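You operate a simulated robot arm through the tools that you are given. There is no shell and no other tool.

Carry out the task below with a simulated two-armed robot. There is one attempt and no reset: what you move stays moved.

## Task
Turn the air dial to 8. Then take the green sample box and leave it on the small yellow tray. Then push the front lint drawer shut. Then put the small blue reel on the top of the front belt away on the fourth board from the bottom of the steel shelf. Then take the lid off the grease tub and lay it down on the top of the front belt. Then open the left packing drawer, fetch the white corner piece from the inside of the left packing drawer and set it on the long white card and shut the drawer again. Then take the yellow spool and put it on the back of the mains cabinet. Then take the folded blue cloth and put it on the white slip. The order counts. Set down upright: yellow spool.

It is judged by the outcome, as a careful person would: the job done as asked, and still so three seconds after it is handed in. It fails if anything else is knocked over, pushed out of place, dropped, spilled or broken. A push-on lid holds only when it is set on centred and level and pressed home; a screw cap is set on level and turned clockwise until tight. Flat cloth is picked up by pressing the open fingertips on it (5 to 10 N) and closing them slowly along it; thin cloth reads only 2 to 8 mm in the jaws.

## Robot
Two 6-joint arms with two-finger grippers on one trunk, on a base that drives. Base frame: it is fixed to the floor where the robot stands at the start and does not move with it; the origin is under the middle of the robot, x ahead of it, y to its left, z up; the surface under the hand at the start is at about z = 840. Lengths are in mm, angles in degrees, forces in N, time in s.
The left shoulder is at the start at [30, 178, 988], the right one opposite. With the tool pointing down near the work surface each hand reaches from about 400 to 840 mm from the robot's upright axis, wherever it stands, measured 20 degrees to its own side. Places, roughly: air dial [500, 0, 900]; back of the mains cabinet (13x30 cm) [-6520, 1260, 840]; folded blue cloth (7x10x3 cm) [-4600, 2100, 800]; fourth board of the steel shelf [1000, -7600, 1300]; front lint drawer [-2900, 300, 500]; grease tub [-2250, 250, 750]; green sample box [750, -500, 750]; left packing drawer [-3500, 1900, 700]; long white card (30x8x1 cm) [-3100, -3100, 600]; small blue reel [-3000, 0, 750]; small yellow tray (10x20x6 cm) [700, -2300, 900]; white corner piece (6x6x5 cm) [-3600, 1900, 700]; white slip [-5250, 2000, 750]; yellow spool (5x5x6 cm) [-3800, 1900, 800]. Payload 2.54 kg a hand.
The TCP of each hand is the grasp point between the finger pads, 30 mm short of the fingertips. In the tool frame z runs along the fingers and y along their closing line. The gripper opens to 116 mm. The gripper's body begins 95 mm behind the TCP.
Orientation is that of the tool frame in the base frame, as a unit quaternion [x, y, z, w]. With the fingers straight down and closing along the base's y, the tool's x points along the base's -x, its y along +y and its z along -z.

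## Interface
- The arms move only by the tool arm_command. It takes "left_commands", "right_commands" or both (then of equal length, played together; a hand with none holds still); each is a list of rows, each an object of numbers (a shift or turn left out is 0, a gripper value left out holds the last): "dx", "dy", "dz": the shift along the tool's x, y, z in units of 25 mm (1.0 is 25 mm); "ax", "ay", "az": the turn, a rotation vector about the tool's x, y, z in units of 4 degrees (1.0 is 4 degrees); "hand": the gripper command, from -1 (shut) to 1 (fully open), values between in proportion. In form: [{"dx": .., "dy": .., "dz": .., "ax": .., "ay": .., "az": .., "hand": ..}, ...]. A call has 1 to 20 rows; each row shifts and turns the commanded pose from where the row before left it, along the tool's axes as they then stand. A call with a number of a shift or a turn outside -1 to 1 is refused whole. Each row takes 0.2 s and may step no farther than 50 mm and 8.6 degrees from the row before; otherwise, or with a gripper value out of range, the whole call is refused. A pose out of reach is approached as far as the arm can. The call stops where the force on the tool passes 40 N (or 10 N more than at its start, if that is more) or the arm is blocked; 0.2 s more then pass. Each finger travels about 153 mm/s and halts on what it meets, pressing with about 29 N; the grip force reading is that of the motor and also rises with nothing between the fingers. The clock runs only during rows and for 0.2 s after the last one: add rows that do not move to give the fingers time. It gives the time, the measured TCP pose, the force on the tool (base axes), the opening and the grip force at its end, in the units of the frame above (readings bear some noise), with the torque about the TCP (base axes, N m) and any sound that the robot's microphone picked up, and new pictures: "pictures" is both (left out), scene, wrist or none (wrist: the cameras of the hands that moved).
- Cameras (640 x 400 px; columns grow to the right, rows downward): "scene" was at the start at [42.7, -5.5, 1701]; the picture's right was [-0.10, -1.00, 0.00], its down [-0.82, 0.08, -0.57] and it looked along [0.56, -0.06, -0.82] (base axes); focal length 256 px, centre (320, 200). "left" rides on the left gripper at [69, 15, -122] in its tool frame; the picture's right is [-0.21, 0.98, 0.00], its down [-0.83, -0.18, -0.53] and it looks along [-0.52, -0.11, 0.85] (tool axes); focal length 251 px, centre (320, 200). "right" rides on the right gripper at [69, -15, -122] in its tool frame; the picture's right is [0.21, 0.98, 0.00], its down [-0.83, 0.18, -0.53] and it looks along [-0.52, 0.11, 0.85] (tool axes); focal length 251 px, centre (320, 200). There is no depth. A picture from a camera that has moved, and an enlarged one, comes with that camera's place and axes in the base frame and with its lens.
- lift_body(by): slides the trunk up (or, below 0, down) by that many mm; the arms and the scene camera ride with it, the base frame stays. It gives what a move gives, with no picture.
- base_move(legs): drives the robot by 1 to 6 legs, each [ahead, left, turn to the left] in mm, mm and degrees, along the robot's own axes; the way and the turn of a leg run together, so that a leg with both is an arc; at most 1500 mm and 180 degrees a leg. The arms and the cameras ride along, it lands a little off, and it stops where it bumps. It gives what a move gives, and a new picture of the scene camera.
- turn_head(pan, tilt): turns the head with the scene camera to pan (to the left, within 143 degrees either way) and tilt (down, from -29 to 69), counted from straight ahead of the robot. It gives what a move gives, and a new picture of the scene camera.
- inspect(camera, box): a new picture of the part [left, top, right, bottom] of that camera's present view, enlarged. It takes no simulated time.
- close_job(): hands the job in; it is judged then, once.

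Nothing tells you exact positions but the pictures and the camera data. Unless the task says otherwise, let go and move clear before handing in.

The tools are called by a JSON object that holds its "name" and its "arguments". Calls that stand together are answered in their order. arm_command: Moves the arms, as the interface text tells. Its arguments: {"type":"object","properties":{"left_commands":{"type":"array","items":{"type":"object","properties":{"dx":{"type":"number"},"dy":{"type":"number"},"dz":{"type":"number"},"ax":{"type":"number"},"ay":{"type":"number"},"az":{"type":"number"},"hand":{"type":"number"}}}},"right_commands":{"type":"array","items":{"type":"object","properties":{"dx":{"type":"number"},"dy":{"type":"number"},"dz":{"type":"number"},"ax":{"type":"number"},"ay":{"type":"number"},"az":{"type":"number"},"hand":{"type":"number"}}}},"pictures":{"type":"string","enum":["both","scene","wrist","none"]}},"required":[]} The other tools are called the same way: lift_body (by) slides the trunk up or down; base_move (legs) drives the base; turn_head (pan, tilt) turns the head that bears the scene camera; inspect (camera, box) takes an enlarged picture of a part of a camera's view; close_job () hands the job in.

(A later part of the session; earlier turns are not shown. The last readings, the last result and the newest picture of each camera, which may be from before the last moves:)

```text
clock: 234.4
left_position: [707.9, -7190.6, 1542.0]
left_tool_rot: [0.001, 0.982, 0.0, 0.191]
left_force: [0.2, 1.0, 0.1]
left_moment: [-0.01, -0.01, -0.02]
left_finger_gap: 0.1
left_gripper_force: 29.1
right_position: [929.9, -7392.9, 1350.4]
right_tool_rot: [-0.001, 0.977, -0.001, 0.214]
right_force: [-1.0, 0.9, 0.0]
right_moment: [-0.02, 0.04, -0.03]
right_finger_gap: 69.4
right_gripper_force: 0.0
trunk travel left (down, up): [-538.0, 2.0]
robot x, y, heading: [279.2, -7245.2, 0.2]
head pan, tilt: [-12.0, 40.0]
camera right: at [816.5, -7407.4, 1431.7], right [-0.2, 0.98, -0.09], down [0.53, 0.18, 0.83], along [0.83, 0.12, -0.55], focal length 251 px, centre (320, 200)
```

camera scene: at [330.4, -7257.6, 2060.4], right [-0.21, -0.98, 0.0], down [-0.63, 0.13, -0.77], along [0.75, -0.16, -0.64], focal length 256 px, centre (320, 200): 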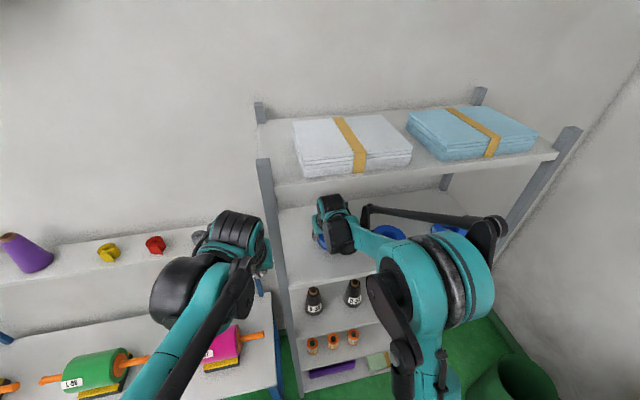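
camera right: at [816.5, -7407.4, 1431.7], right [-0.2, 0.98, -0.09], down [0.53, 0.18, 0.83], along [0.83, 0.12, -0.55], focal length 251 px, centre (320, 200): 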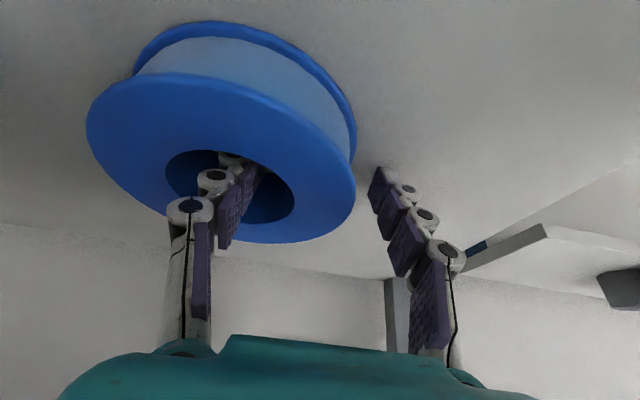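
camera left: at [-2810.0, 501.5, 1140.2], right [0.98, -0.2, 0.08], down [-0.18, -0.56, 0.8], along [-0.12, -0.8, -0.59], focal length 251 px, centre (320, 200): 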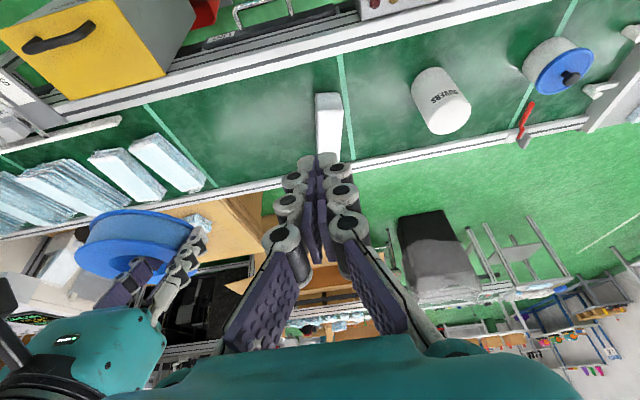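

Released. I'll rise straight up out of the hole, then draw back out of the shelf.

{"name": "arm_command", "arguments": {"right_commands": [{"dx": -0.169, "dz": -0.363}, {"dx": -0.253, "dz": -0.543}, {"dx": -0.253, "dz": -0.543}, {"dx": -0.253, "dz": -0.543}, {}], "pictures": "wrist"}}

{"name": "arm_command", "arguments": {"right_commands": [{"dx": 0.906, "dz": -0.4226}, {"dx": 0.906, "dz": -0.4226}, {"dx": 0.906, "dz": -0.4226}, {"dx": 0.906, "dz": -0.4226}, {"dx": 0.906, "dz": -0.4226}, {"dx": 0.906, "dz": -0.4226}, {}], "pictures": "both"}}

```text
clock: 235.6
left_position: [708.2, -7190.4, 1541.4]
left_tool_rot: [0.002, 0.982, 0.0, 0.191]
left_force: [-0.7, -0.4, 0.3]
left_moment: [0.02, 0.01, -0.01]
left_finger_gap: 0.0
left_gripper_force: 28.6
right_position: [930.0, -7391.6, 1404.2]
right_tool_rot: [-0.001, 0.977, -0.001, 0.215]
right_force: [-0.5, 0.8, 0.6]
right_moment: [0.01, -0.04, 0.01]
right_finger_gap: 69.4
right_gripper_force: 0.1
trunk travel left (down, up): [-538.0, 2.0]
robot x, y, heading: [277.2, -7242.1, 0.2]
head pan, tilt: [-12.0, 40.0]
camera right: at [817.7, -7407.1, 1486.8], right [-0.2, 0.98, -0.09], down [0.53, 0.18, 0.83], along [0.83, 0.12, -0.55], focal length 251 px, centre (320, 200)
```

right: 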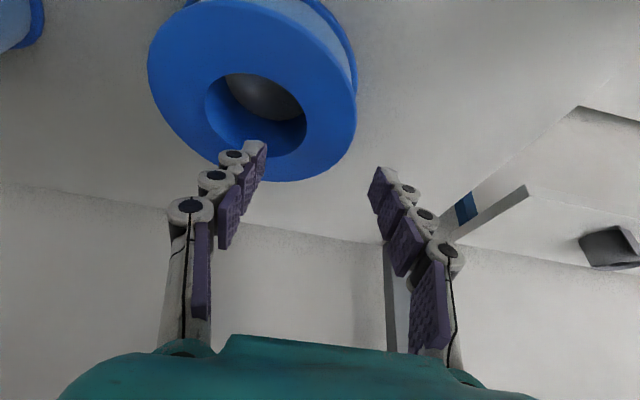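

```text
clock: 237.2
left_position: [709.1, -7190.4, 1539.9]
left_tool_rot: [0.001, 0.982, 0.0, 0.191]
left_force: [0.4, 1.1, -0.1]
left_moment: [0.0, -0.05, -0.01]
left_finger_gap: 0.0
left_gripper_force: 28.3
right_position: [779.9, -7394.0, 1405.4]
right_tool_rot: [-0.001, 0.977, -0.001, 0.214]
right_force: [-0.1, 0.2, -0.2]
right_moment: [0.02, -0.03, 0.0]
right_finger_gap: 69.1
right_gripper_force: 0.2
trunk travel left (down, up): [-538.0, 2.0]
robot x, y, heading: [278.3, -7243.3, 0.2]
head pan, tilt: [-12.0, 40.0]
camera scene: at [331.6, -7257.7, 2060.3], right [-0.21, -0.98, 0.0], down [-0.63, 0.13, -0.77], along [0.75, -0.16, -0.64], focal length 256 px, centre (320, 200)
camera right: at [666.9, -7408.2, 1487.4], right [-0.2, 0.98, -0.09], down [0.53, 0.18, 0.83], along [0.83, 0.12, -0.55], focal length 251 px, centre (320, 200)
```

scene: 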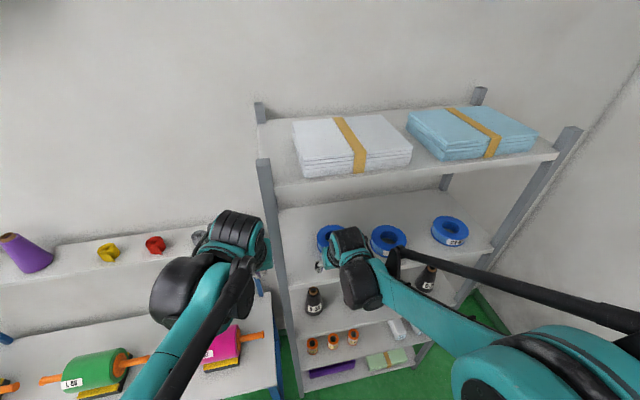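
right: 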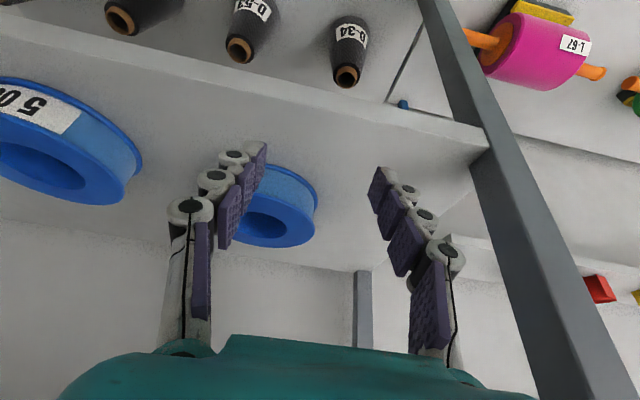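

The reel stands on the fourth board. I'll back away, check, lower the trunk to mid-height, and return to the belt for the grease tub.

{"name": "base_move", "arguments": {"legs": [[-380, 0, 0]]}}

{"name": "inspect", "arguments": {"camera": "scene", "box": [240, 50, 480, 230]}}

{"name": "lift_body", "arguments": {"by": -400}}

```text
clock: 239.6
left_position: [318.9, -7191.0, 1540.5]
left_tool_rot: [0.001, 0.982, 0.0, 0.191]
left_force: [-0.9, 0.3, 0.8]
left_moment: [0.02, -0.01, -0.02]
left_finger_gap: 0.0
left_gripper_force: 28.3
right_position: [391.4, -7393.9, 1405.1]
right_tool_rot: [-0.001, 0.977, 0.0, 0.214]
right_force: [-0.1, 0.1, 0.2]
right_moment: [-0.05, 0.0, 0.0]
right_finger_gap: 69.4
right_gripper_force: 0.1
trunk travel left (down, up): [-538.0, 2.0]
robot x, y, heading: [-115.3, -7244.5, 0.3]
head pan, tilt: [-12.0, 40.0]
camera scene: at [-57.9, -7258.9, 2060.3], right [-0.2, -0.98, 0.0], down [-0.63, 0.13, -0.77], along [0.75, -0.16, -0.64], focal length 256 px, centre (320, 200)
```

scene: 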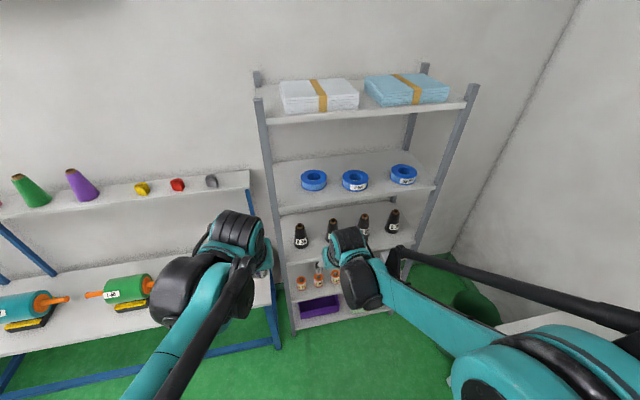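

```text
2.22 times, centred on (360, 140) of scene
camera zoom: at [-57.9, -7258.9, 2060.3], right [-0.2, -0.98, 0.0], down [-0.63, 0.13, -0.77], along [0.75, -0.16, -0.64], focal length 568 px, centre (231, 333)
```

zoom: 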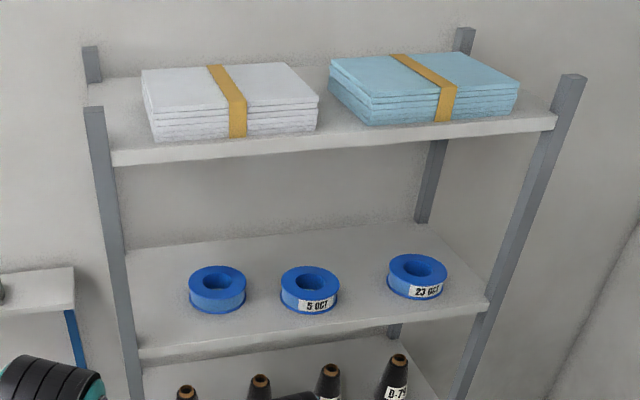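

```text
clock: 243.4
left_position: [318.1, -7191.1, 1142.7]
left_tool_rot: [0.001, 0.981, 0.001, 0.192]
left_force: [0.2, 0.4, 0.2]
left_moment: [0.0, -0.03, -0.03]
left_finger_gap: 0.0
left_gripper_force: 28.6
right_position: [390.0, -7394.7, 1005.0]
right_tool_rot: [-0.001, 0.977, -0.001, 0.214]
right_force: [0.7, 0.1, -0.5]
right_moment: [0.02, 0.0, 0.03]
right_finger_gap: 69.6
right_gripper_force: 0.1
trunk travel left (down, up): [-138.0, 402.0]
robot x, y, heading: [-114.5, -7243.2, -0.2]
head pan, tilt: [-12.0, 40.0]
```

{"name": "turn_head", "arguments": {"pan": 60, "tilt": 30}}

{"name": "base_move", "arguments": {"legs": [[170, 0, 0], [0, 1500, 0], [0, 1500, 0], [0, 400, 0], [-320, 0, 0]]}}

```text
clock: 244.9
left_position: [317.5, -7192.3, 1141.3]
left_tool_rot: [0.001, 0.981, 0.0, 0.192]
left_force: [0.3, 0.1, 0.1]
left_moment: [-0.01, -0.03, 0.01]
left_finger_gap: 0.0
left_gripper_force: 28.3
right_position: [388.7, -7396.0, 1006.0]
right_tool_rot: [-0.002, 0.977, -0.001, 0.215]
right_force: [0.8, -0.5, 0.2]
right_moment: [-0.02, 0.01, -0.01]
right_finger_gap: 69.7
right_gripper_force: 0.0
trunk travel left (down, up): [-138.0, 402.0]
robot x, y, heading: [-116.5, -7241.4, 0.1]
head pan, tilt: [60.0, 30.0]
camera scene: at [-97.7, -7163.0, 1675.7], right [0.87, -0.5, 0.0], down [-0.25, -0.43, -0.87], along [0.43, 0.75, -0.5], focal length 256 px, centre (320, 200)
```

scene: 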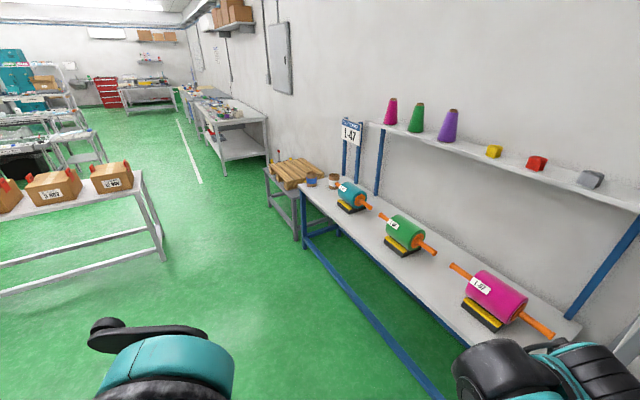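

```text
clock: 264.0
left_position: [191.8, -3846.6, 1142.2]
left_tool_rot: [0.009, 0.981, -0.001, 0.192]
left_force: [-0.1, -0.2, -0.3]
left_moment: [-0.01, 0.02, 0.0]
left_finger_gap: 0.2
left_gripper_force: 28.5
right_position: [261.3, -4051.3, 1005.0]
right_tool_rot: [0.007, 0.977, -0.002, 0.215]
right_force: [0.0, 0.5, 0.8]
right_moment: [0.0, -0.03, 0.0]
right_finger_gap: 69.8
right_gripper_force: 0.0
trunk travel left (down, up): [-138.0, 402.0]
robot x, y, heading: [-240.8, -3889.9, -0.8]
head pan, tilt: [60.0, 30.0]
camera scene: at [-223.5, -3811.0, 1675.7], right [0.86, -0.51, 0.0], down [-0.26, -0.43, -0.87], along [0.44, 0.74, -0.5], focal length 256 px, centre (320, 200)
```

scene: 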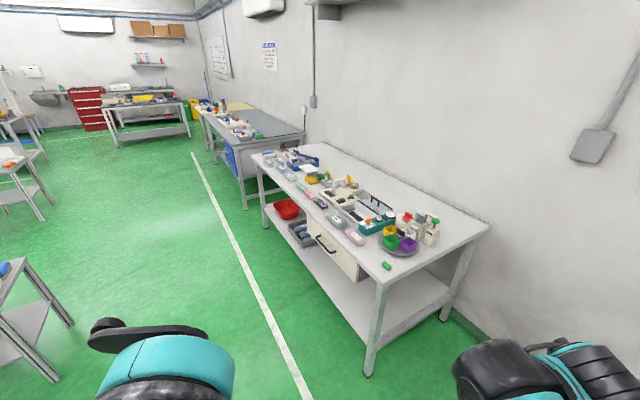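

{"name": "base_move", "arguments": {"legs": [[0, 1500, 0.8], [0, 1500, 0], [0, 1500, 0], [0, 280, 0], [-200, 0, -90], [0, -1400, 0]]}}

{"name": "turn_head", "arguments": {"pan": 0, "tilt": 45}}

```text
clock: 297.6
left_position: [-1575.5, 652.1, 1140.6]
left_tool_rot: [0.699, 0.689, -0.137, 0.136]
left_force: [0.2, -0.3, 0.0]
left_moment: [0.01, 0.02, -0.03]
left_finger_gap: 0.0
left_gripper_force: 28.6
right_position: [-1779.6, 583.2, 1005.1]
right_tool_rot: [0.694, 0.687, -0.153, 0.151]
right_force: [-0.5, -0.1, -0.6]
right_moment: [0.02, 0.02, 0.0]
right_finger_gap: 69.5
right_gripper_force: 0.0
trunk travel left (down, up): [-138.0, 402.0]
robot x, y, heading: [-1623.0, 1083.2, -90.5]
head pan, tilt: [60.0, 30.0]
camera scene: at [-1541.0, 1070.6, 1675.7], right [-0.51, -0.86, 0.0], down [-0.43, 0.25, -0.87], along [0.75, -0.44, -0.5], focal length 256 px, centre (320, 200)
```

scene: 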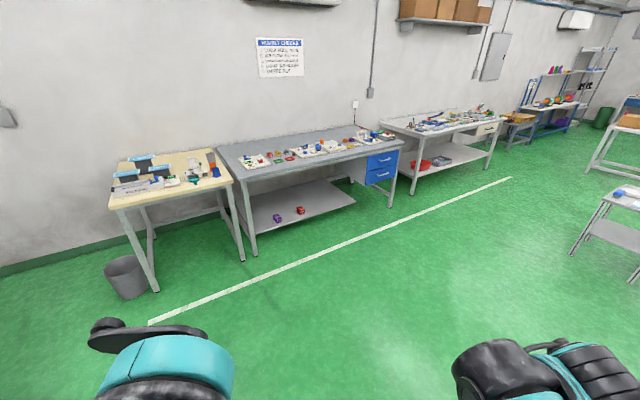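

```text
clock: 298.9
left_position: [-1575.0, 653.6, 1141.0]
left_tool_rot: [0.699, 0.689, -0.137, 0.134]
left_force: [-0.7, 0.1, 0.2]
left_moment: [0.01, 0.01, 0.0]
left_finger_gap: 0.1
left_gripper_force: 28.1
right_position: [-1778.5, 583.8, 1005.8]
right_tool_rot: [0.695, 0.687, -0.153, 0.15]
right_force: [-0.1, 0.1, -0.2]
right_moment: [0.0, 0.01, 0.0]
right_finger_gap: 69.7
right_gripper_force: 0.0
trunk travel left (down, up): [-138.0, 402.0]
robot x, y, heading: [-1619.9, 1084.3, -90.6]
head pan, tilt: [0.0, 45.0]
camera scene: at [-1619.2, 1035.3, 1653.1], right [-1.0, 0.01, 0.0], down [0.01, 0.71, -0.71], along [-0.01, -0.71, -0.71], focal length 256 px, centre (320, 200)
```

scene: 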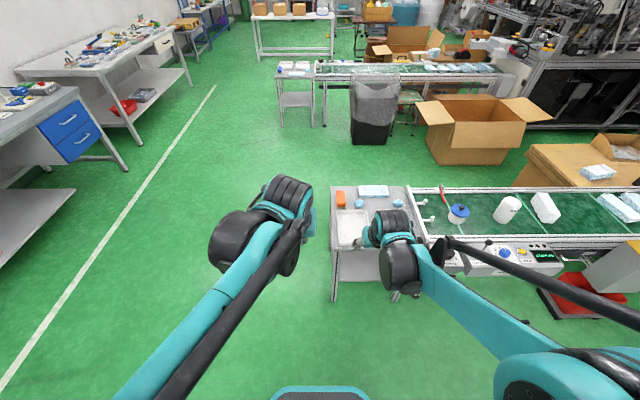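

{"name": "base_move", "arguments": {"legs": [[0, -540, 0.5], [220, 0, 0]]}}

{"name": "turn_head", "arguments": {"pan": -10, "tilt": 55}}

{"name": "inspect", "arguments": {"camera": "scene", "box": [270, 130, 430, 230]}}

{"name": "inspect", "arguments": {"camera": "right", "box": [0, 0, 640, 400]}}

```text
clock: 303.3
left_position: [-2110.4, 438.5, 1141.4]
left_tool_rot: [0.698, 0.69, -0.136, 0.134]
left_force: [-0.2, -0.8, -0.4]
left_moment: [0.05, -0.01, 0.0]
left_finger_gap: 0.0
left_gripper_force: 29.0
right_position: [-2312.2, 366.7, 1005.1]
right_tool_rot: [0.691, 0.69, -0.153, 0.151]
right_force: [-0.3, -1.2, -0.2]
right_moment: [0.06, -0.01, -0.01]
right_finger_gap: 69.7
right_gripper_force: 0.0
trunk travel left (down, up): [-138.0, 402.0]
robot x, y, heading: [-2157.3, 873.3, -90.1]
head pan, tilt: [0.0, 45.0]
camera scene: at [-2156.9, 819.2, 1653.0], right [-1.0, 0.0, 0.0], down [0.0, 0.71, -0.71], along [0.0, -0.71, -0.71], focal length 256 px, centre (320, 200)
```

scene: 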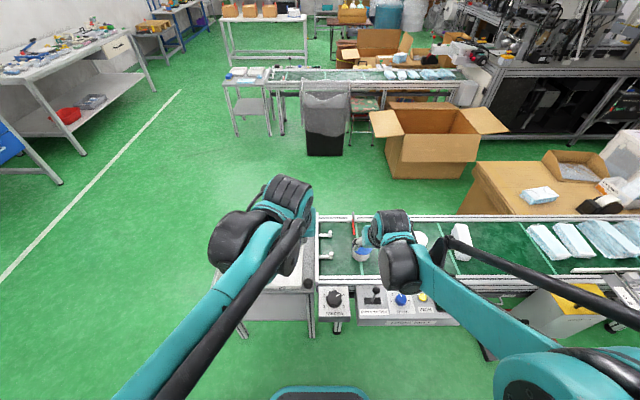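

```text
clock: 304.0
left_position: [-2110.3, 439.2, 1142.4]
left_tool_rot: [0.697, 0.691, -0.136, 0.135]
left_force: [-0.6, -0.1, -0.8]
left_moment: [-0.02, 0.02, 0.01]
left_finger_gap: 0.2
left_gripper_force: 28.5
right_position: [-2314.2, 369.5, 1005.2]
right_tool_rot: [0.692, 0.689, -0.153, 0.15]
right_force: [-0.8, -0.5, -0.7]
right_moment: [-0.01, 0.01, 0.03]
right_finger_gap: 69.7
right_gripper_force: 0.0
trunk travel left (down, up): [-138.0, 402.0]
robot x, y, heading: [-2159.4, 872.1, -90.1]
head pan, tilt: [-10.0, 55.0]
camera scene: at [-2169.3, 831.5, 1639.7], right [-0.98, 0.18, 0.0], down [0.15, 0.81, -0.57], along [-0.1, -0.56, -0.82], focal length 256 px, centre (320, 200)
```

scene: 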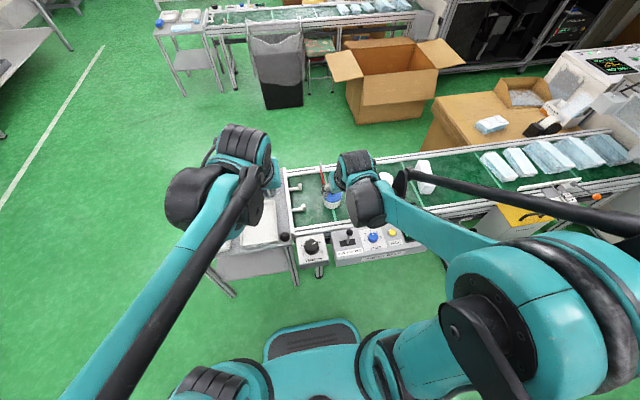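

```text
4.00 times, centred on (350, 180) of scene
camera zoom: at [-2169.3, 831.5, 1639.7], right [-0.98, 0.18, 0.0], down [0.15, 0.81, -0.57], along [-0.1, -0.56, -0.82], focal length 1022 px, centre (200, 280)
```

zoom: 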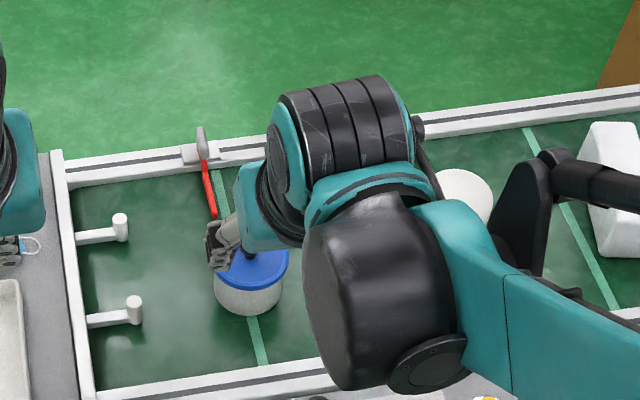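

```text
1.00 times, centred on (320, 200) of right (not enlarged: the box is as wide or as high as the picture)
camera zoom: at [-2327.4, 482.8, 1087.6], right [0.98, 0.19, -0.09], down [0.18, -0.53, 0.83], along [0.11, -0.83, -0.55], focal length 251 px, centre (320, 200)
```

zoom: 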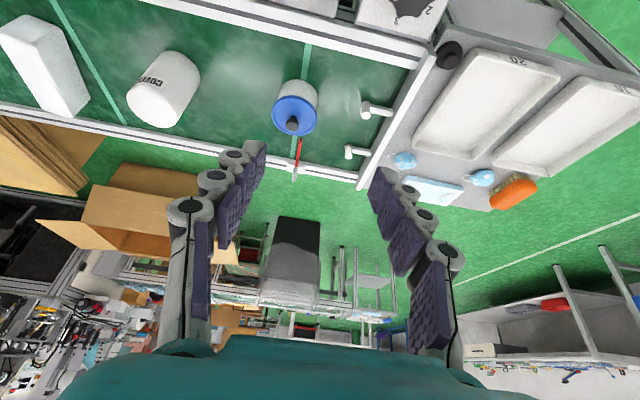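

{"name": "inspect", "arguments": {"camera": "right", "box": [230, 40, 390, 190]}}

```text
2.67 times, centred on (310, 115) of right
camera zoom: at [-2327.4, 482.8, 1087.6], right [0.98, 0.19, -0.09], down [0.18, -0.53, 0.83], along [0.11, -0.83, -0.55], focal length 670 px, centre (347, 427)
```

zoom: 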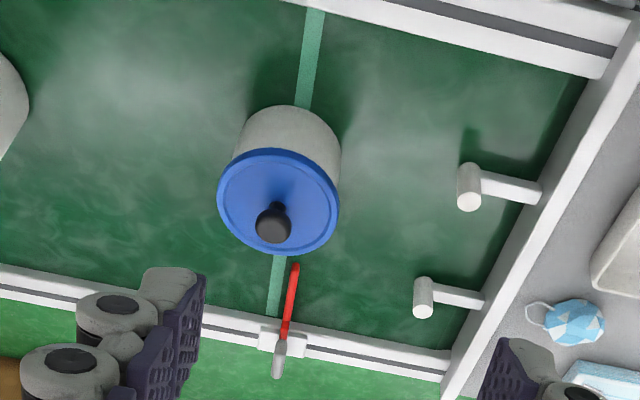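

The tub has a blue lid with a dark knob, centred near [−2351, 161, 690]. I'll set the right hand vertical and look from closer, keeping the gap beside it in view for laying the lid.

{"name": "arm_command", "arguments": {"right_commands": [{"ay": 1}, {"ay": 1}, {"ay": 1}, {"ay": 1}, {"ay": 1}, {"ay": 1}, {"ay": 0.19}, {"dx": -0.56, "dy": -0.3, "dz": 0.84}, {"dx": -0.56, "dy": -0.3, "dz": 0.84}, {"dx": -0.56, "dy": -0.3, "dz": 0.84}, {"dx": -0.56, "dy": -0.3, "dz": 0.84}, {"dx": -0.56, "dy": -0.3, "dz": 0.84}, {}]}}

{"name": "inspect", "arguments": {"camera": "right", "box": [100, 50, 500, 300]}}

{"name": "inspect", "arguments": {"camera": "left", "box": [0, 0, 640, 400]}}

```text
clock: 306.8
left_position: [-2109.3, 438.9, 1141.6]
left_tool_rot: [0.698, 0.69, -0.136, 0.134]
left_force: [0.3, 0.3, 0.0]
left_moment: [-0.01, -0.01, -0.02]
left_finger_gap: 0.0
left_gripper_force: 28.5
right_position: [-2350.4, 297.5, 901.7]
right_tool_rot: [0.709, 0.706, 0.0, -0.001]
right_force: [-0.7, 0.9, 0.2]
right_moment: [0.0, 0.02, -0.02]
right_finger_gap: 69.7
right_gripper_force: 0.0
trunk travel left (down, up): [-138.0, 402.0]
robot x, y, heading: [-2156.3, 873.6, -90.2]
head pan, tilt: [-10.0, 55.0]
camera scene: at [-2169.1, 832.0, 1639.7], right [-0.98, 0.18, 0.0], down [0.15, 0.81, -0.57], along [-0.1, -0.56, -0.82], focal length 256 px, centre (320, 200)
camera right: at [-2365.3, 367.6, 1023.4], right [0.98, 0.21, 0.0], down [0.18, -0.83, 0.53], along [0.11, -0.52, -0.85], focal length 251 px, centre (320, 200)
```

scene: 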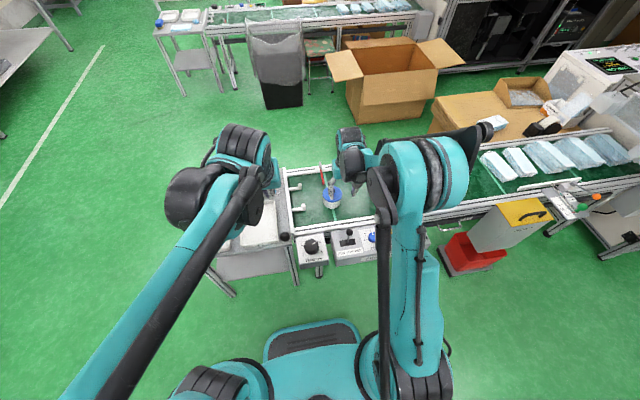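
right: 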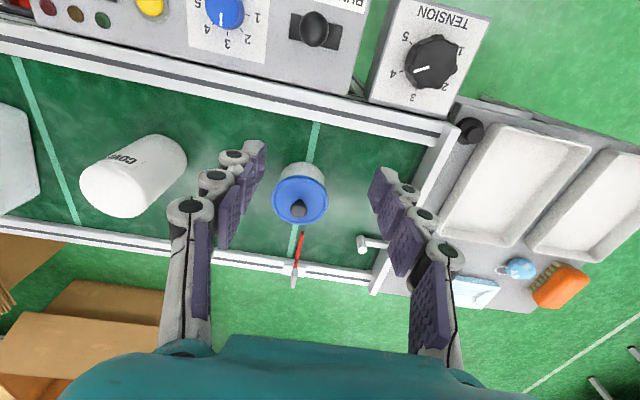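

```text
1.60 times, centred on (300, 175) of right
camera zoom: at [-2365.3, 367.6, 1023.4], right [0.98, 0.21, 0.0], down [0.18, -0.83, 0.53], along [0.11, -0.52, -0.85], focal length 402 px, centre (352, 240)
```

zoom: 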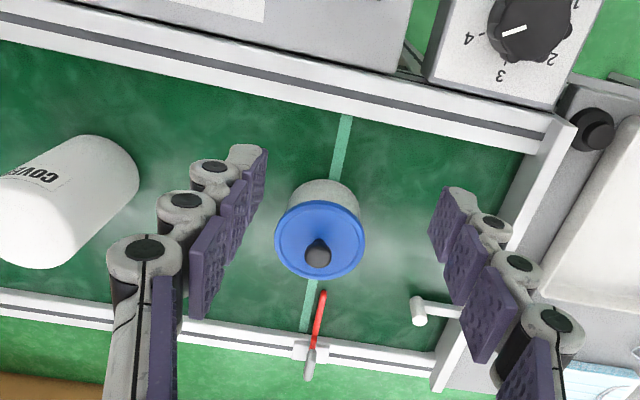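

```text
1.00 times, centred on (320, 200) of left (not enlarged: the box is as wide or as high as the picture)
camera zoom: at [-2092.6, 549.3, 1228.6], right [0.97, -0.21, 0.08], down [-0.19, -0.56, 0.81], along [-0.12, -0.8, -0.59], focal length 251 px, centre (320, 200)
```

zoom: 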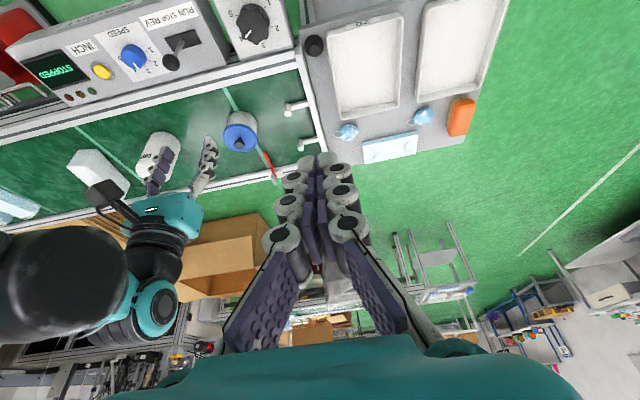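

{"name": "arm_command", "arguments": {"right_commands": [{"dx": -0.943, "dy": -0.02, "dz": 0.667}, {"dx": -0.943, "dy": -0.02, "dz": 0.667}, {"dx": -0.943, "dy": -0.02, "dz": 0.667}, {"dx": -0.943, "dy": -0.02, "dz": 0.667}, {"dx": -0.943, "dy": -0.02, "dz": 0.667}, {"dx": -0.943, "dy": -0.02, "dz": 0.667}, {}], "pictures": "wrist"}}

{"name": "inspect", "arguments": {"camera": "right", "box": [200, 30, 440, 180]}}

```text
clock: 308.4
left_position: [-2110.0, 439.2, 1140.5]
left_tool_rot: [0.698, 0.69, -0.137, 0.135]
left_force: [-0.2, 0.1, 0.1]
left_moment: [0.05, 0.03, 0.0]
left_finger_gap: 0.2
left_gripper_force: 28.0
right_position: [-2354.9, 158.0, 802.9]
right_tool_rot: [0.709, 0.705, 0.0, -0.001]
right_force: [0.9, 0.1, -0.5]
right_moment: [-0.03, 0.02, 0.02]
right_finger_gap: 69.7
right_gripper_force: 0.1
trunk travel left (down, up): [-138.0, 402.0]
robot x, y, heading: [-2157.2, 870.5, -90.2]
head pan, tilt: [-10.0, 55.0]
camera right: at [-2369.4, 226.3, 925.0], right [0.98, 0.21, 0.0], down [0.18, -0.83, 0.53], along [0.11, -0.52, -0.85], focal length 251 px, centre (320, 200)
```

right: 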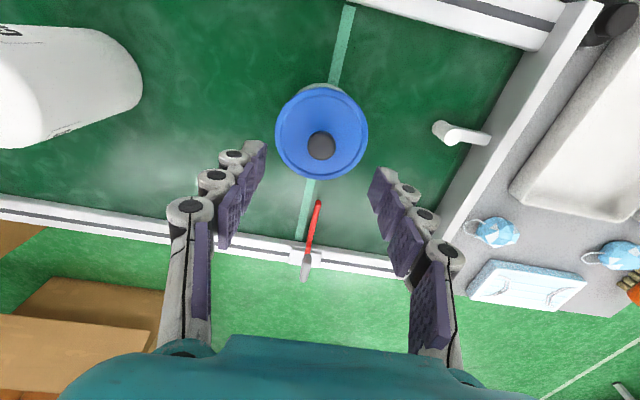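

```text
2.67 times, centred on (320, 105) of right
camera zoom: at [-2369.4, 226.3, 925.0], right [0.98, 0.21, 0.0], down [0.18, -0.83, 0.53], along [0.11, -0.52, -0.85], focal length 670 px, centre (320, 453)
```

zoom: 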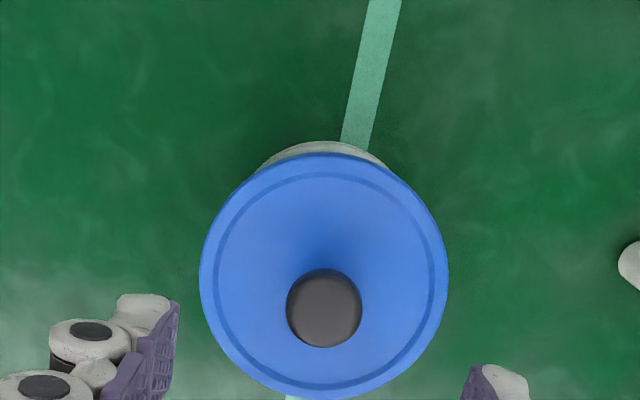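

{"name": "arm_command", "arguments": {"right_commands": [{"dx": -0.136, "dy": 0.064, "dz": 0.8, "hand": 0.0}, {"dz": 0.8}, {"dz": 0.8}, {"dz": 0.6}, {}], "pictures": "wrist"}}

{"name": "arm_command", "arguments": {"right_commands": [{"hand": -0.3}, {"hand": -0.5}, {"hand": -0.7}, {"hand": -0.9}, {}], "pictures": "wrist"}}

```text
clock: 309.6
left_position: [-2109.0, 438.4, 1140.6]
left_tool_rot: [0.698, 0.69, -0.136, 0.135]
left_force: [-1.2, 0.3, -0.3]
left_moment: [-0.02, 0.01, 0.01]
left_finger_gap: 0.0
left_gripper_force: 28.2
right_position: [-2354.0, 154.4, 726.1]
right_tool_rot: [0.709, 0.705, -0.001, 0.0]
right_force: [0.7, 0.1, 0.9]
right_moment: [0.02, 0.01, -0.04]
right_finger_gap: 58.1
right_gripper_force: 0.1
trunk travel left (down, up): [-138.0, 402.0]
robot x, y, heading: [-2155.7, 873.6, -90.3]
head pan, tilt: [-10.0, 55.0]
camera right: at [-2368.9, 223.5, 848.0], right [0.98, 0.21, 0.0], down [0.18, -0.83, 0.53], along [0.11, -0.52, -0.85], focal length 251 px, centre (320, 200)
```

right: 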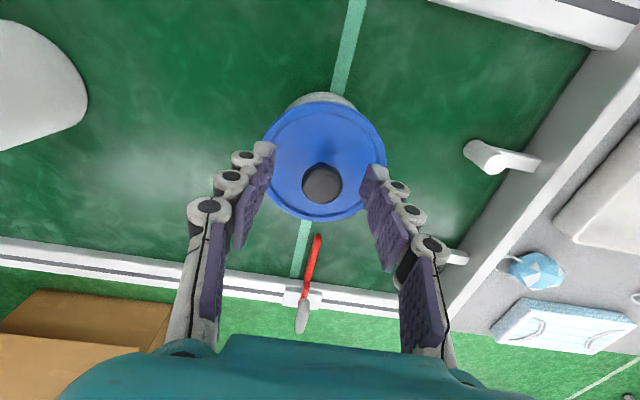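

```text
clock: 310.8
left_position: [-2109.3, 437.7, 1140.6]
left_tool_rot: [0.698, 0.691, -0.136, 0.134]
left_force: [0.2, -0.3, 0.0]
left_moment: [0.01, 0.01, 0.01]
left_finger_gap: 0.0
left_gripper_force: 28.4
right_position: [-2354.3, 152.8, 726.7]
right_tool_rot: [0.709, 0.705, -0.001, -0.001]
right_force: [2.2, -0.2, 0.7]
right_moment: [0.01, -0.09, 0.01]
right_finger_gap: 22.8
right_gripper_force: 28.8
trunk travel left (down, up): [-138.0, 402.0]
robot x, y, heading: [-2158.1, 871.2, -90.1]
head pan, tilt: [-10.0, 55.0]
heard: snap
camera right: at [-2368.6, 223.3, 848.2], right [0.98, 0.21, 0.0], down [0.18, -0.83, 0.53], along [0.11, -0.52, -0.85], focal length 251 px, centre (320, 200)
```

right: 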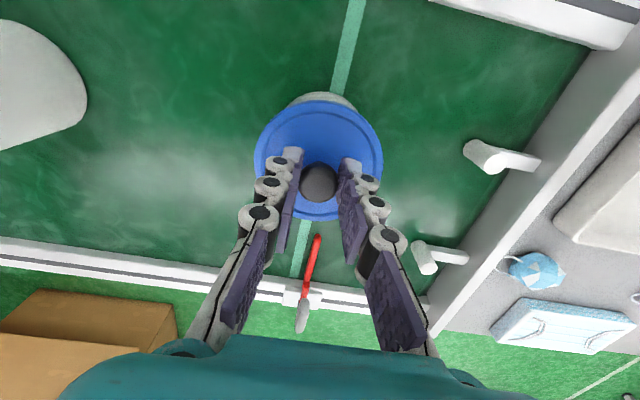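

The knob is gripped and I heard a snap. I'll lift a little and see whether the lid comes off alone.

{"name": "arm_command", "arguments": {"right_commands": [{"dz": -0.15}, {"dz": -0.25}, {"dz": -0.4}, {}], "pictures": "wrist"}}

{"name": "inspect", "arguments": {"camera": "scene", "box": [270, 130, 430, 230]}}

{"name": "inspect", "arguments": {"camera": "left", "box": [160, 60, 320, 190]}}

```text
clock: 311.8
left_position: [-2109.3, 438.7, 1141.0]
left_tool_rot: [0.698, 0.69, -0.136, 0.134]
left_force: [0.3, 0.4, 0.2]
left_moment: [-0.02, 0.0, -0.01]
left_finger_gap: 0.1
left_gripper_force: 28.7
right_position: [-2354.9, 152.9, 746.2]
right_tool_rot: [0.709, 0.705, 0.0, -0.001]
right_force: [-0.1, -0.3, 0.6]
right_moment: [-0.01, -0.02, -0.01]
right_finger_gap: 23.2
right_gripper_force: 29.1
trunk travel left (down, up): [-138.0, 402.0]
robot x, y, heading: [-2160.5, 872.9, -90.3]
head pan, tilt: [-10.0, 55.0]
camera right: at [-2368.5, 223.4, 867.9], right [0.98, 0.21, 0.0], down [0.18, -0.83, 0.53], along [0.11, -0.52, -0.85], focal length 251 px, centre (320, 200)
```

right: 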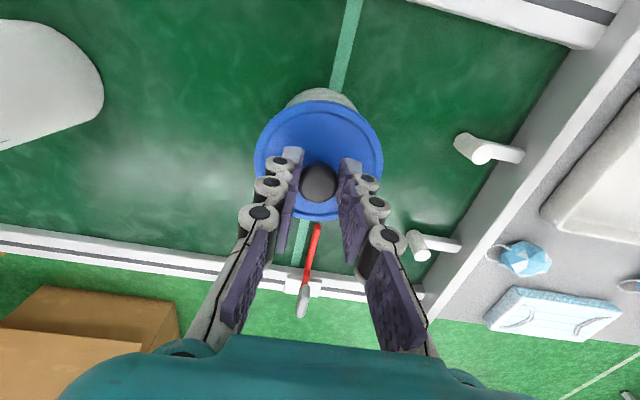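

```text
4.00 times, centred on (350, 180) of scene
camera zoom: at [-2169.5, 830.9, 1639.6], right [-0.98, 0.18, 0.0], down [0.15, 0.81, -0.57], along [-0.1, -0.56, -0.82], focal length 1022 px, centre (200, 280)
```

zoom: 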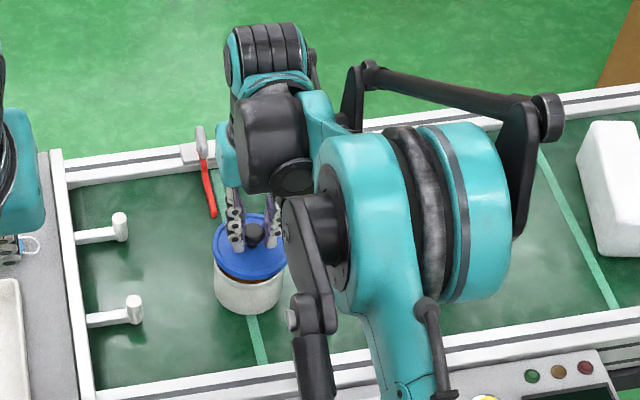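

```text
3.08 times, centred on (240, 125) of left
camera zoom: at [-2092.9, 548.6, 1228.4], right [0.97, -0.21, 0.08], down [-0.19, -0.56, 0.8], along [-0.12, -0.8, -0.59], focal length 774 px, centre (566, 431)
```

zoom: 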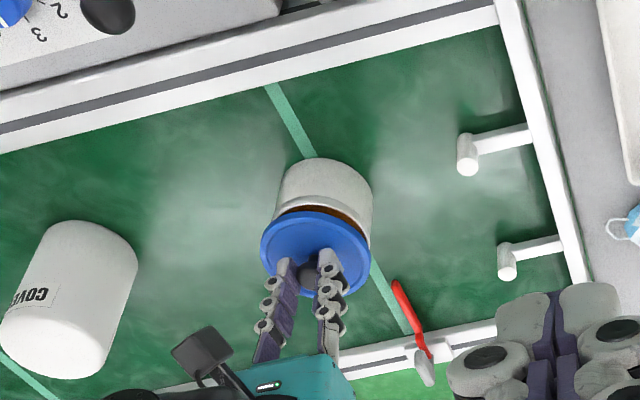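

The lid is off; grease is visible under it and the tub has stayed put. I'll carry the lid to the free belt patch at about [−2475, 155] and lower it.

{"name": "arm_command", "arguments": {"right_commands": [{"dz": -0.8}, {"dz": -0.9}, {"dz": -0.9}, {"dz": -0.75}, {"dy": -0.96}, {"dy": -0.96}, {"dy": -0.96}, {"dy": -0.96}, {"dy": -0.96}, {"dz": 0.9}, {"dz": 0.9}, {"dz": 0.9}, {"dz": 0.8}, {"dz": 0.7}, {"dz": 0.6}, {"dz": 0.5}, {}], "pictures": "wrist"}}

{"name": "inspect", "arguments": {"camera": "left", "box": [120, 60, 320, 190]}}

```text
clock: 315.4
left_position: [-2108.9, 439.1, 1142.3]
left_tool_rot: [0.697, 0.69, -0.137, 0.135]
left_force: [0.9, 0.4, 0.1]
left_moment: [0.01, -0.02, 0.02]
left_finger_gap: 0.1
left_gripper_force: 28.5
right_position: [-2472.4, 154.8, 695.9]
right_tool_rot: [0.707, 0.707, 0.0, -0.001]
right_force: [0.1, -0.9, -1.1]
right_moment: [0.01, 0.01, 0.0]
right_finger_gap: 23.4
right_gripper_force: 28.9
trunk travel left (down, up): [-138.0, 402.0]
robot x, y, heading: [-2159.0, 872.4, -90.3]
head pan, tilt: [-10.0, 55.0]
camera right: at [-2487.5, 223.6, 818.2], right [0.98, 0.21, 0.0], down [0.18, -0.83, 0.53], along [0.11, -0.52, -0.85], focal length 251 px, centre (320, 200)
```

right: 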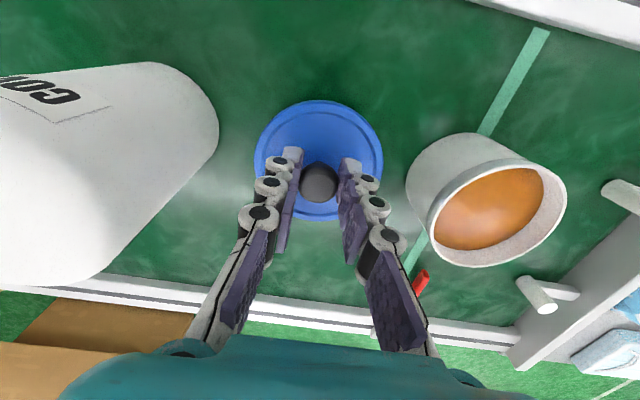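

```text
3.08 times, centred on (220, 125) of left
camera zoom: at [-2092.7, 548.8, 1228.4], right [0.97, -0.21, 0.08], down [-0.19, -0.56, 0.8], along [-0.12, -0.8, -0.59], focal length 774 px, centre (628, 431)
```

zoom: 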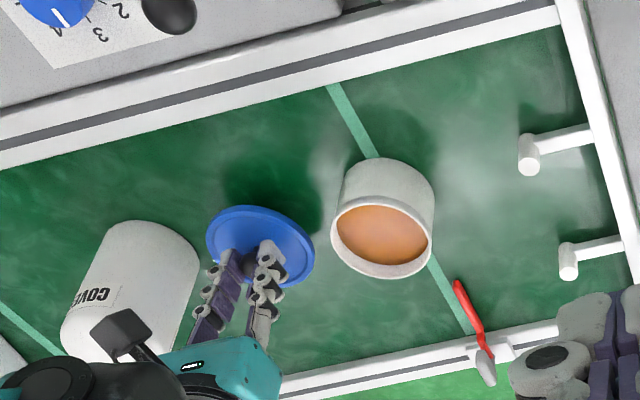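

{"name": "arm_command", "arguments": {"right_commands": [{"dz": 0.3}, {"dz": 0.3}, {"dz": 0.15}, {"dz": 0.1}, {"dz": 0.1}, {}], "pictures": "none"}}

```text
clock: 316.8
left_position: [-2109.3, 437.4, 1140.9]
left_tool_rot: [0.698, 0.69, -0.136, 0.134]
left_force: [-0.7, -0.6, -0.4]
left_moment: [-0.03, -0.04, 0.01]
left_finger_gap: 0.0
left_gripper_force: 28.3
right_position: [-2474.1, 154.6, 673.1]
right_tool_rot: [0.708, 0.706, -0.001, 0.0]
right_force: [0.3, -0.2, -1.0]
right_moment: [-0.01, -0.03, 0.0]
right_finger_gap: 23.1
right_gripper_force: 28.9
trunk travel left (down, up): [-138.0, 402.0]
robot x, y, heading: [-2158.6, 869.9, -90.1]
head pan, tilt: [-10.0, 55.0]
```

{"name": "arm_command", "arguments": {"right_commands": [{"dz": 0.1}, {"dz": 0.1}, {"dz": 0.1}, {}], "pictures": "none"}}

```text
clock: 317.8
left_position: [-2109.9, 439.0, 1140.3]
left_tool_rot: [0.698, 0.691, -0.135, 0.134]
left_force: [-0.2, -0.5, 0.3]
left_moment: [0.0, 0.0, 0.01]
left_finger_gap: 0.0
left_gripper_force: 28.7
right_position: [-2474.1, 157.4, 671.1]
right_tool_rot: [0.708, 0.706, -0.002, 0.0]
right_force: [0.8, 0.6, -0.6]
right_moment: [-0.03, 0.05, 0.0]
right_finger_gap: 23.0
right_gripper_force: 28.6
right hand out of reach, approached as far as the arm can: row 2
trunk travel left (down, up): [-138.0, 402.0]
robot x, y, heading: [-2157.2, 868.6, -89.9]
head pan, tilt: [-10.0, 55.0]
```

The arm is at its reach limit here; I'll lower the last bit with the trunk in small steps.

{"name": "lift_body", "arguments": {"by": -5}}

{"name": "lift_body", "arguments": {"by": -2}}

```text
clock: 318.3
left_position: [-2109.0, 440.4, 1135.8]
left_tool_rot: [0.698, 0.69, -0.136, 0.134]
left_force: [0.0, 0.1, 0.1]
left_moment: [-0.01, 0.0, -0.03]
left_finger_gap: 0.1
left_gripper_force: 28.4
right_position: [-2472.4, 156.5, 666.6]
right_tool_rot: [0.708, 0.706, -0.002, 0.001]
right_force: [0.2, -3.2, 12.4]
right_moment: [-0.04, 0.01, 0.04]
right_finger_gap: 23.3
right_gripper_force: 28.5
trunk travel left (down, up): [-133.0, 407.0]
robot x, y, heading: [-2156.3, 871.6, -90.0]
head pan, tilt: [-10.0, 55.0]
```

```text
clock: 318.9
left_position: [-2107.9, 440.5, 1135.0]
left_tool_rot: [0.697, 0.691, -0.137, 0.136]
left_force: [0.2, -0.1, -0.3]
left_moment: [0.02, 0.01, -0.01]
left_finger_gap: 0.0
left_gripper_force: 28.6
right_position: [-2471.6, 156.0, 666.3]
right_tool_rot: [0.709, 0.706, -0.003, 0.002]
right_force: [-1.9, -12.8, 35.4]
right_moment: [-0.45, 0.05, -0.01]
right_finger_gap: 23.0
right_gripper_force: 28.2
trunk travel left (down, up): [-131.0, 409.0]
robot x, y, heading: [-2162.2, 866.9, -90.2]
head pan, tilt: [-10.0, 55.0]
```

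The lid is on the belt. I'll ease up, open the fingers and rise.

{"name": "lift_body", "arguments": {"by": 2}}

{"name": "arm_command", "arguments": {"right_commands": [{"hand": -0.5}, {"hand": -0.3}, {"hand": -0.2}, {}, {"dz": -0.3}, {"dz": -0.6}, {"dz": -1}, {"dz": -1}, {"dz": -1}, {"dz": -1}, {"dz": -1}, {}], "pictures": "wrist"}}

{"name": "inspect", "arguments": {"camera": "left", "box": [120, 60, 320, 190]}}

```text
clock: 319.4
left_position: [-2108.8, 440.0, 1135.9]
left_tool_rot: [0.697, 0.691, -0.136, 0.135]
left_force: [-0.3, -0.1, 0.2]
left_moment: [-0.02, 0.0, 0.0]
left_finger_gap: 0.1
left_gripper_force: 28.3
right_position: [-2473.7, 156.6, 665.7]
right_tool_rot: [0.708, 0.706, -0.002, 0.0]
right_force: [-2.1, -10.6, 22.4]
right_moment: [-0.46, 0.03, -0.03]
right_finger_gap: 23.1
right_gripper_force: 28.8
trunk travel left (down, up): [-133.0, 407.0]
robot x, y, heading: [-2158.5, 873.1, -90.1]
head pan, tilt: [-10.0, 55.0]
```

```text
clock: 322.0
left_position: [-2110.5, 437.8, 1136.4]
left_tool_rot: [0.697, 0.691, -0.135, 0.135]
left_force: [-0.3, -0.9, -0.1]
left_moment: [-0.02, 0.01, 0.03]
left_finger_gap: 0.0
left_gripper_force: 29.6
right_position: [-2472.9, 154.9, 814.0]
right_tool_rot: [0.708, 0.706, -0.001, 0.0]
right_force: [-0.2, 0.0, -0.7]
right_moment: [-0.01, -0.01, -0.03]
right_finger_gap: 46.3
right_gripper_force: 0.0
trunk travel left (down, up): [-133.0, 407.0]
robot x, y, heading: [-2155.9, 871.3, -90.1]
head pan, tilt: [-10.0, 55.0]
camera right: at [-2488.2, 226.2, 936.0], right [0.98, 0.21, 0.0], down [0.18, -0.83, 0.54], along [0.11, -0.52, -0.84], focal length 251 px, centre (320, 200)
```

right: 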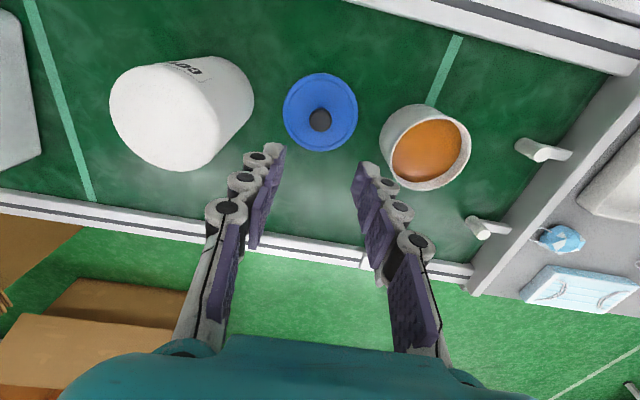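

```text
3.08 times, centred on (220, 125) of left
camera zoom: at [-2092.9, 548.5, 1223.3], right [0.97, -0.21, 0.08], down [-0.19, -0.56, 0.8], along [-0.12, -0.8, -0.59], focal length 774 px, centre (628, 431)
```

zoom: 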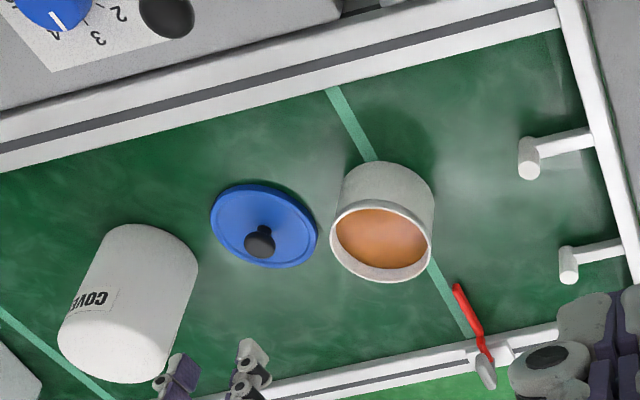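

The lid lies flat on the belt, knob up, and the tub is undisturbed. Now to the packing bench: I'll retract the arms, turn around, and look at its drawers.

{"name": "arm_command", "arguments": {"right_commands": [{"dz": -1}, {"dz": -1}, {"dx": 0.98, "dy": 0.69, "dz": -0.7}, {"dx": 0.98, "dy": 0.69, "dz": -0.7}, {"dx": 0.98, "dy": 0.69, "dz": -0.7}, {"dx": 0.98, "dy": 0.69, "dz": -0.7}, {"dx": 0.98, "dy": 0.69, "dz": -0.7}, {"dx": 0.98, "dy": 0.69, "dz": -0.7}, {"dx": 0.98, "dy": 0.69, "dz": -0.7}, {"dx": 0.98, "dy": 0.69, "dz": -0.7}, {"dx": 0.98, "dy": 0.69}, {"dx": 0.98, "dy": 0.69}, {}], "left_commands": [{"ay": 1, "hand": 0.2}, {"ay": 1}, {"ay": 1}, {"ay": 1}, {"ay": 1}, {"ay": 0.5}, {}, {}, {}, {}, {}, {}, {}], "pictures": "none"}}

{"name": "turn_head", "arguments": {"pan": 0, "tilt": 35}}

{"name": "base_move", "arguments": {"legs": [[0, -500, 0], [0, 0, 180]]}}

```text
clock: 324.8
left_position: [-2111.2, 438.5, 1135.0]
left_tool_rot: [0.711, 0.704, 0.0, 0.0]
left_force: [-0.1, -0.3, 0.0]
left_moment: [0.02, -0.03, 0.01]
left_finger_gap: 69.9
left_gripper_force: 0.0
right_position: [-2300.3, 401.6, 999.2]
right_tool_rot: [0.708, 0.706, 0.0, 0.0]
right_force: [0.4, -0.5, 0.4]
right_moment: [0.01, -0.03, -0.01]
right_finger_gap: 46.3
right_gripper_force: 0.0
trunk travel left (down, up): [-133.0, 407.0]
robot x, y, heading: [-2156.2, 873.8, -90.1]
head pan, tilt: [-10.0, 55.0]
```

```text
clock: 325.6
left_position: [-2108.9, 438.1, 1136.2]
left_tool_rot: [0.711, 0.704, 0.0, 0.0]
left_force: [0.0, -0.4, -1.2]
left_moment: [0.03, -0.01, 0.03]
left_finger_gap: 69.4
left_gripper_force: 0.0
right_position: [-2300.7, 401.9, 1000.4]
right_tool_rot: [0.708, 0.706, -0.001, 0.001]
right_force: [0.0, -0.2, -0.5]
right_moment: [-0.01, -0.04, -0.05]
right_finger_gap: 46.4
right_gripper_force: 0.0
trunk travel left (down, up): [-133.0, 407.0]
robot x, y, heading: [-2155.7, 872.2, -90.2]
head pan, tilt: [0.0, 35.0]
camera scene: at [-2157.0, 814.0, 1662.8], right [-1.0, 0.0, 0.0], down [0.0, 0.57, -0.82], along [0.0, -0.82, -0.57], focal length 256 px, centre (320, 200)
```

scene: 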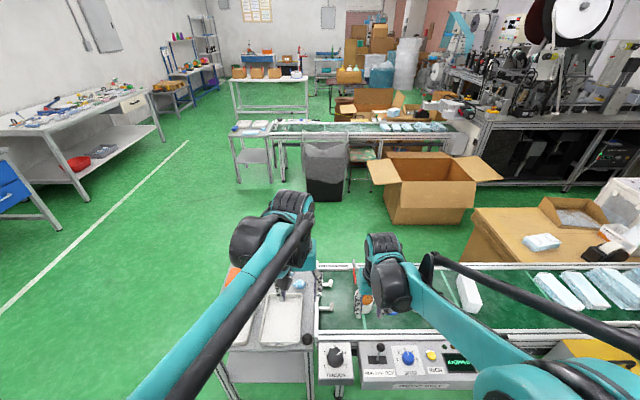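

```text
clock: 336.0
left_position: [-2724.4, 1304.0, 1136.5]
left_tool_rot: [0.716, -0.698, 0.0, 0.0]
left_force: [0.4, 0.1, -0.7]
left_moment: [0.0, 0.0, 0.0]
left_finger_gap: 69.4
left_gripper_force: 0.1
right_position: [-2537.0, 1346.1, 1001.0]
right_tool_rot: [0.717, -0.697, -0.001, 0.0]
right_force: [-0.1, -0.4, -0.9]
right_moment: [-0.03, 0.0, 0.01]
right_finger_gap: 46.4
right_gripper_force: 0.0
trunk travel left (down, up): [-133.0, 407.0]
robot x, y, heading: [-2661.5, 872.7, 91.6]
head pan, tilt: [0.0, 35.0]
camera scene: at [-2662.8, 932.9, 1662.9], right [1.0, 0.03, 0.0], down [0.02, -0.57, -0.82], along [-0.02, 0.82, -0.57], focal length 256 px, centre (320, 200)
```

scene: 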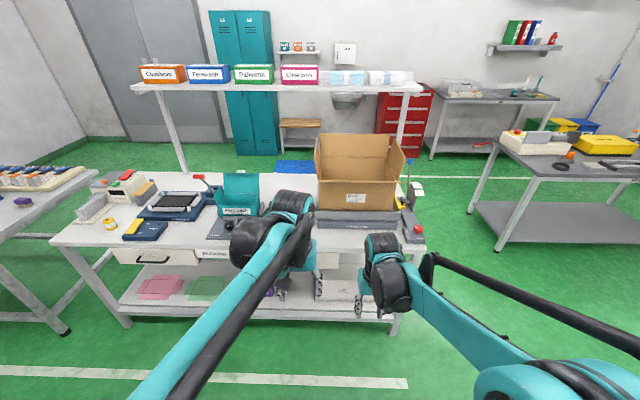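

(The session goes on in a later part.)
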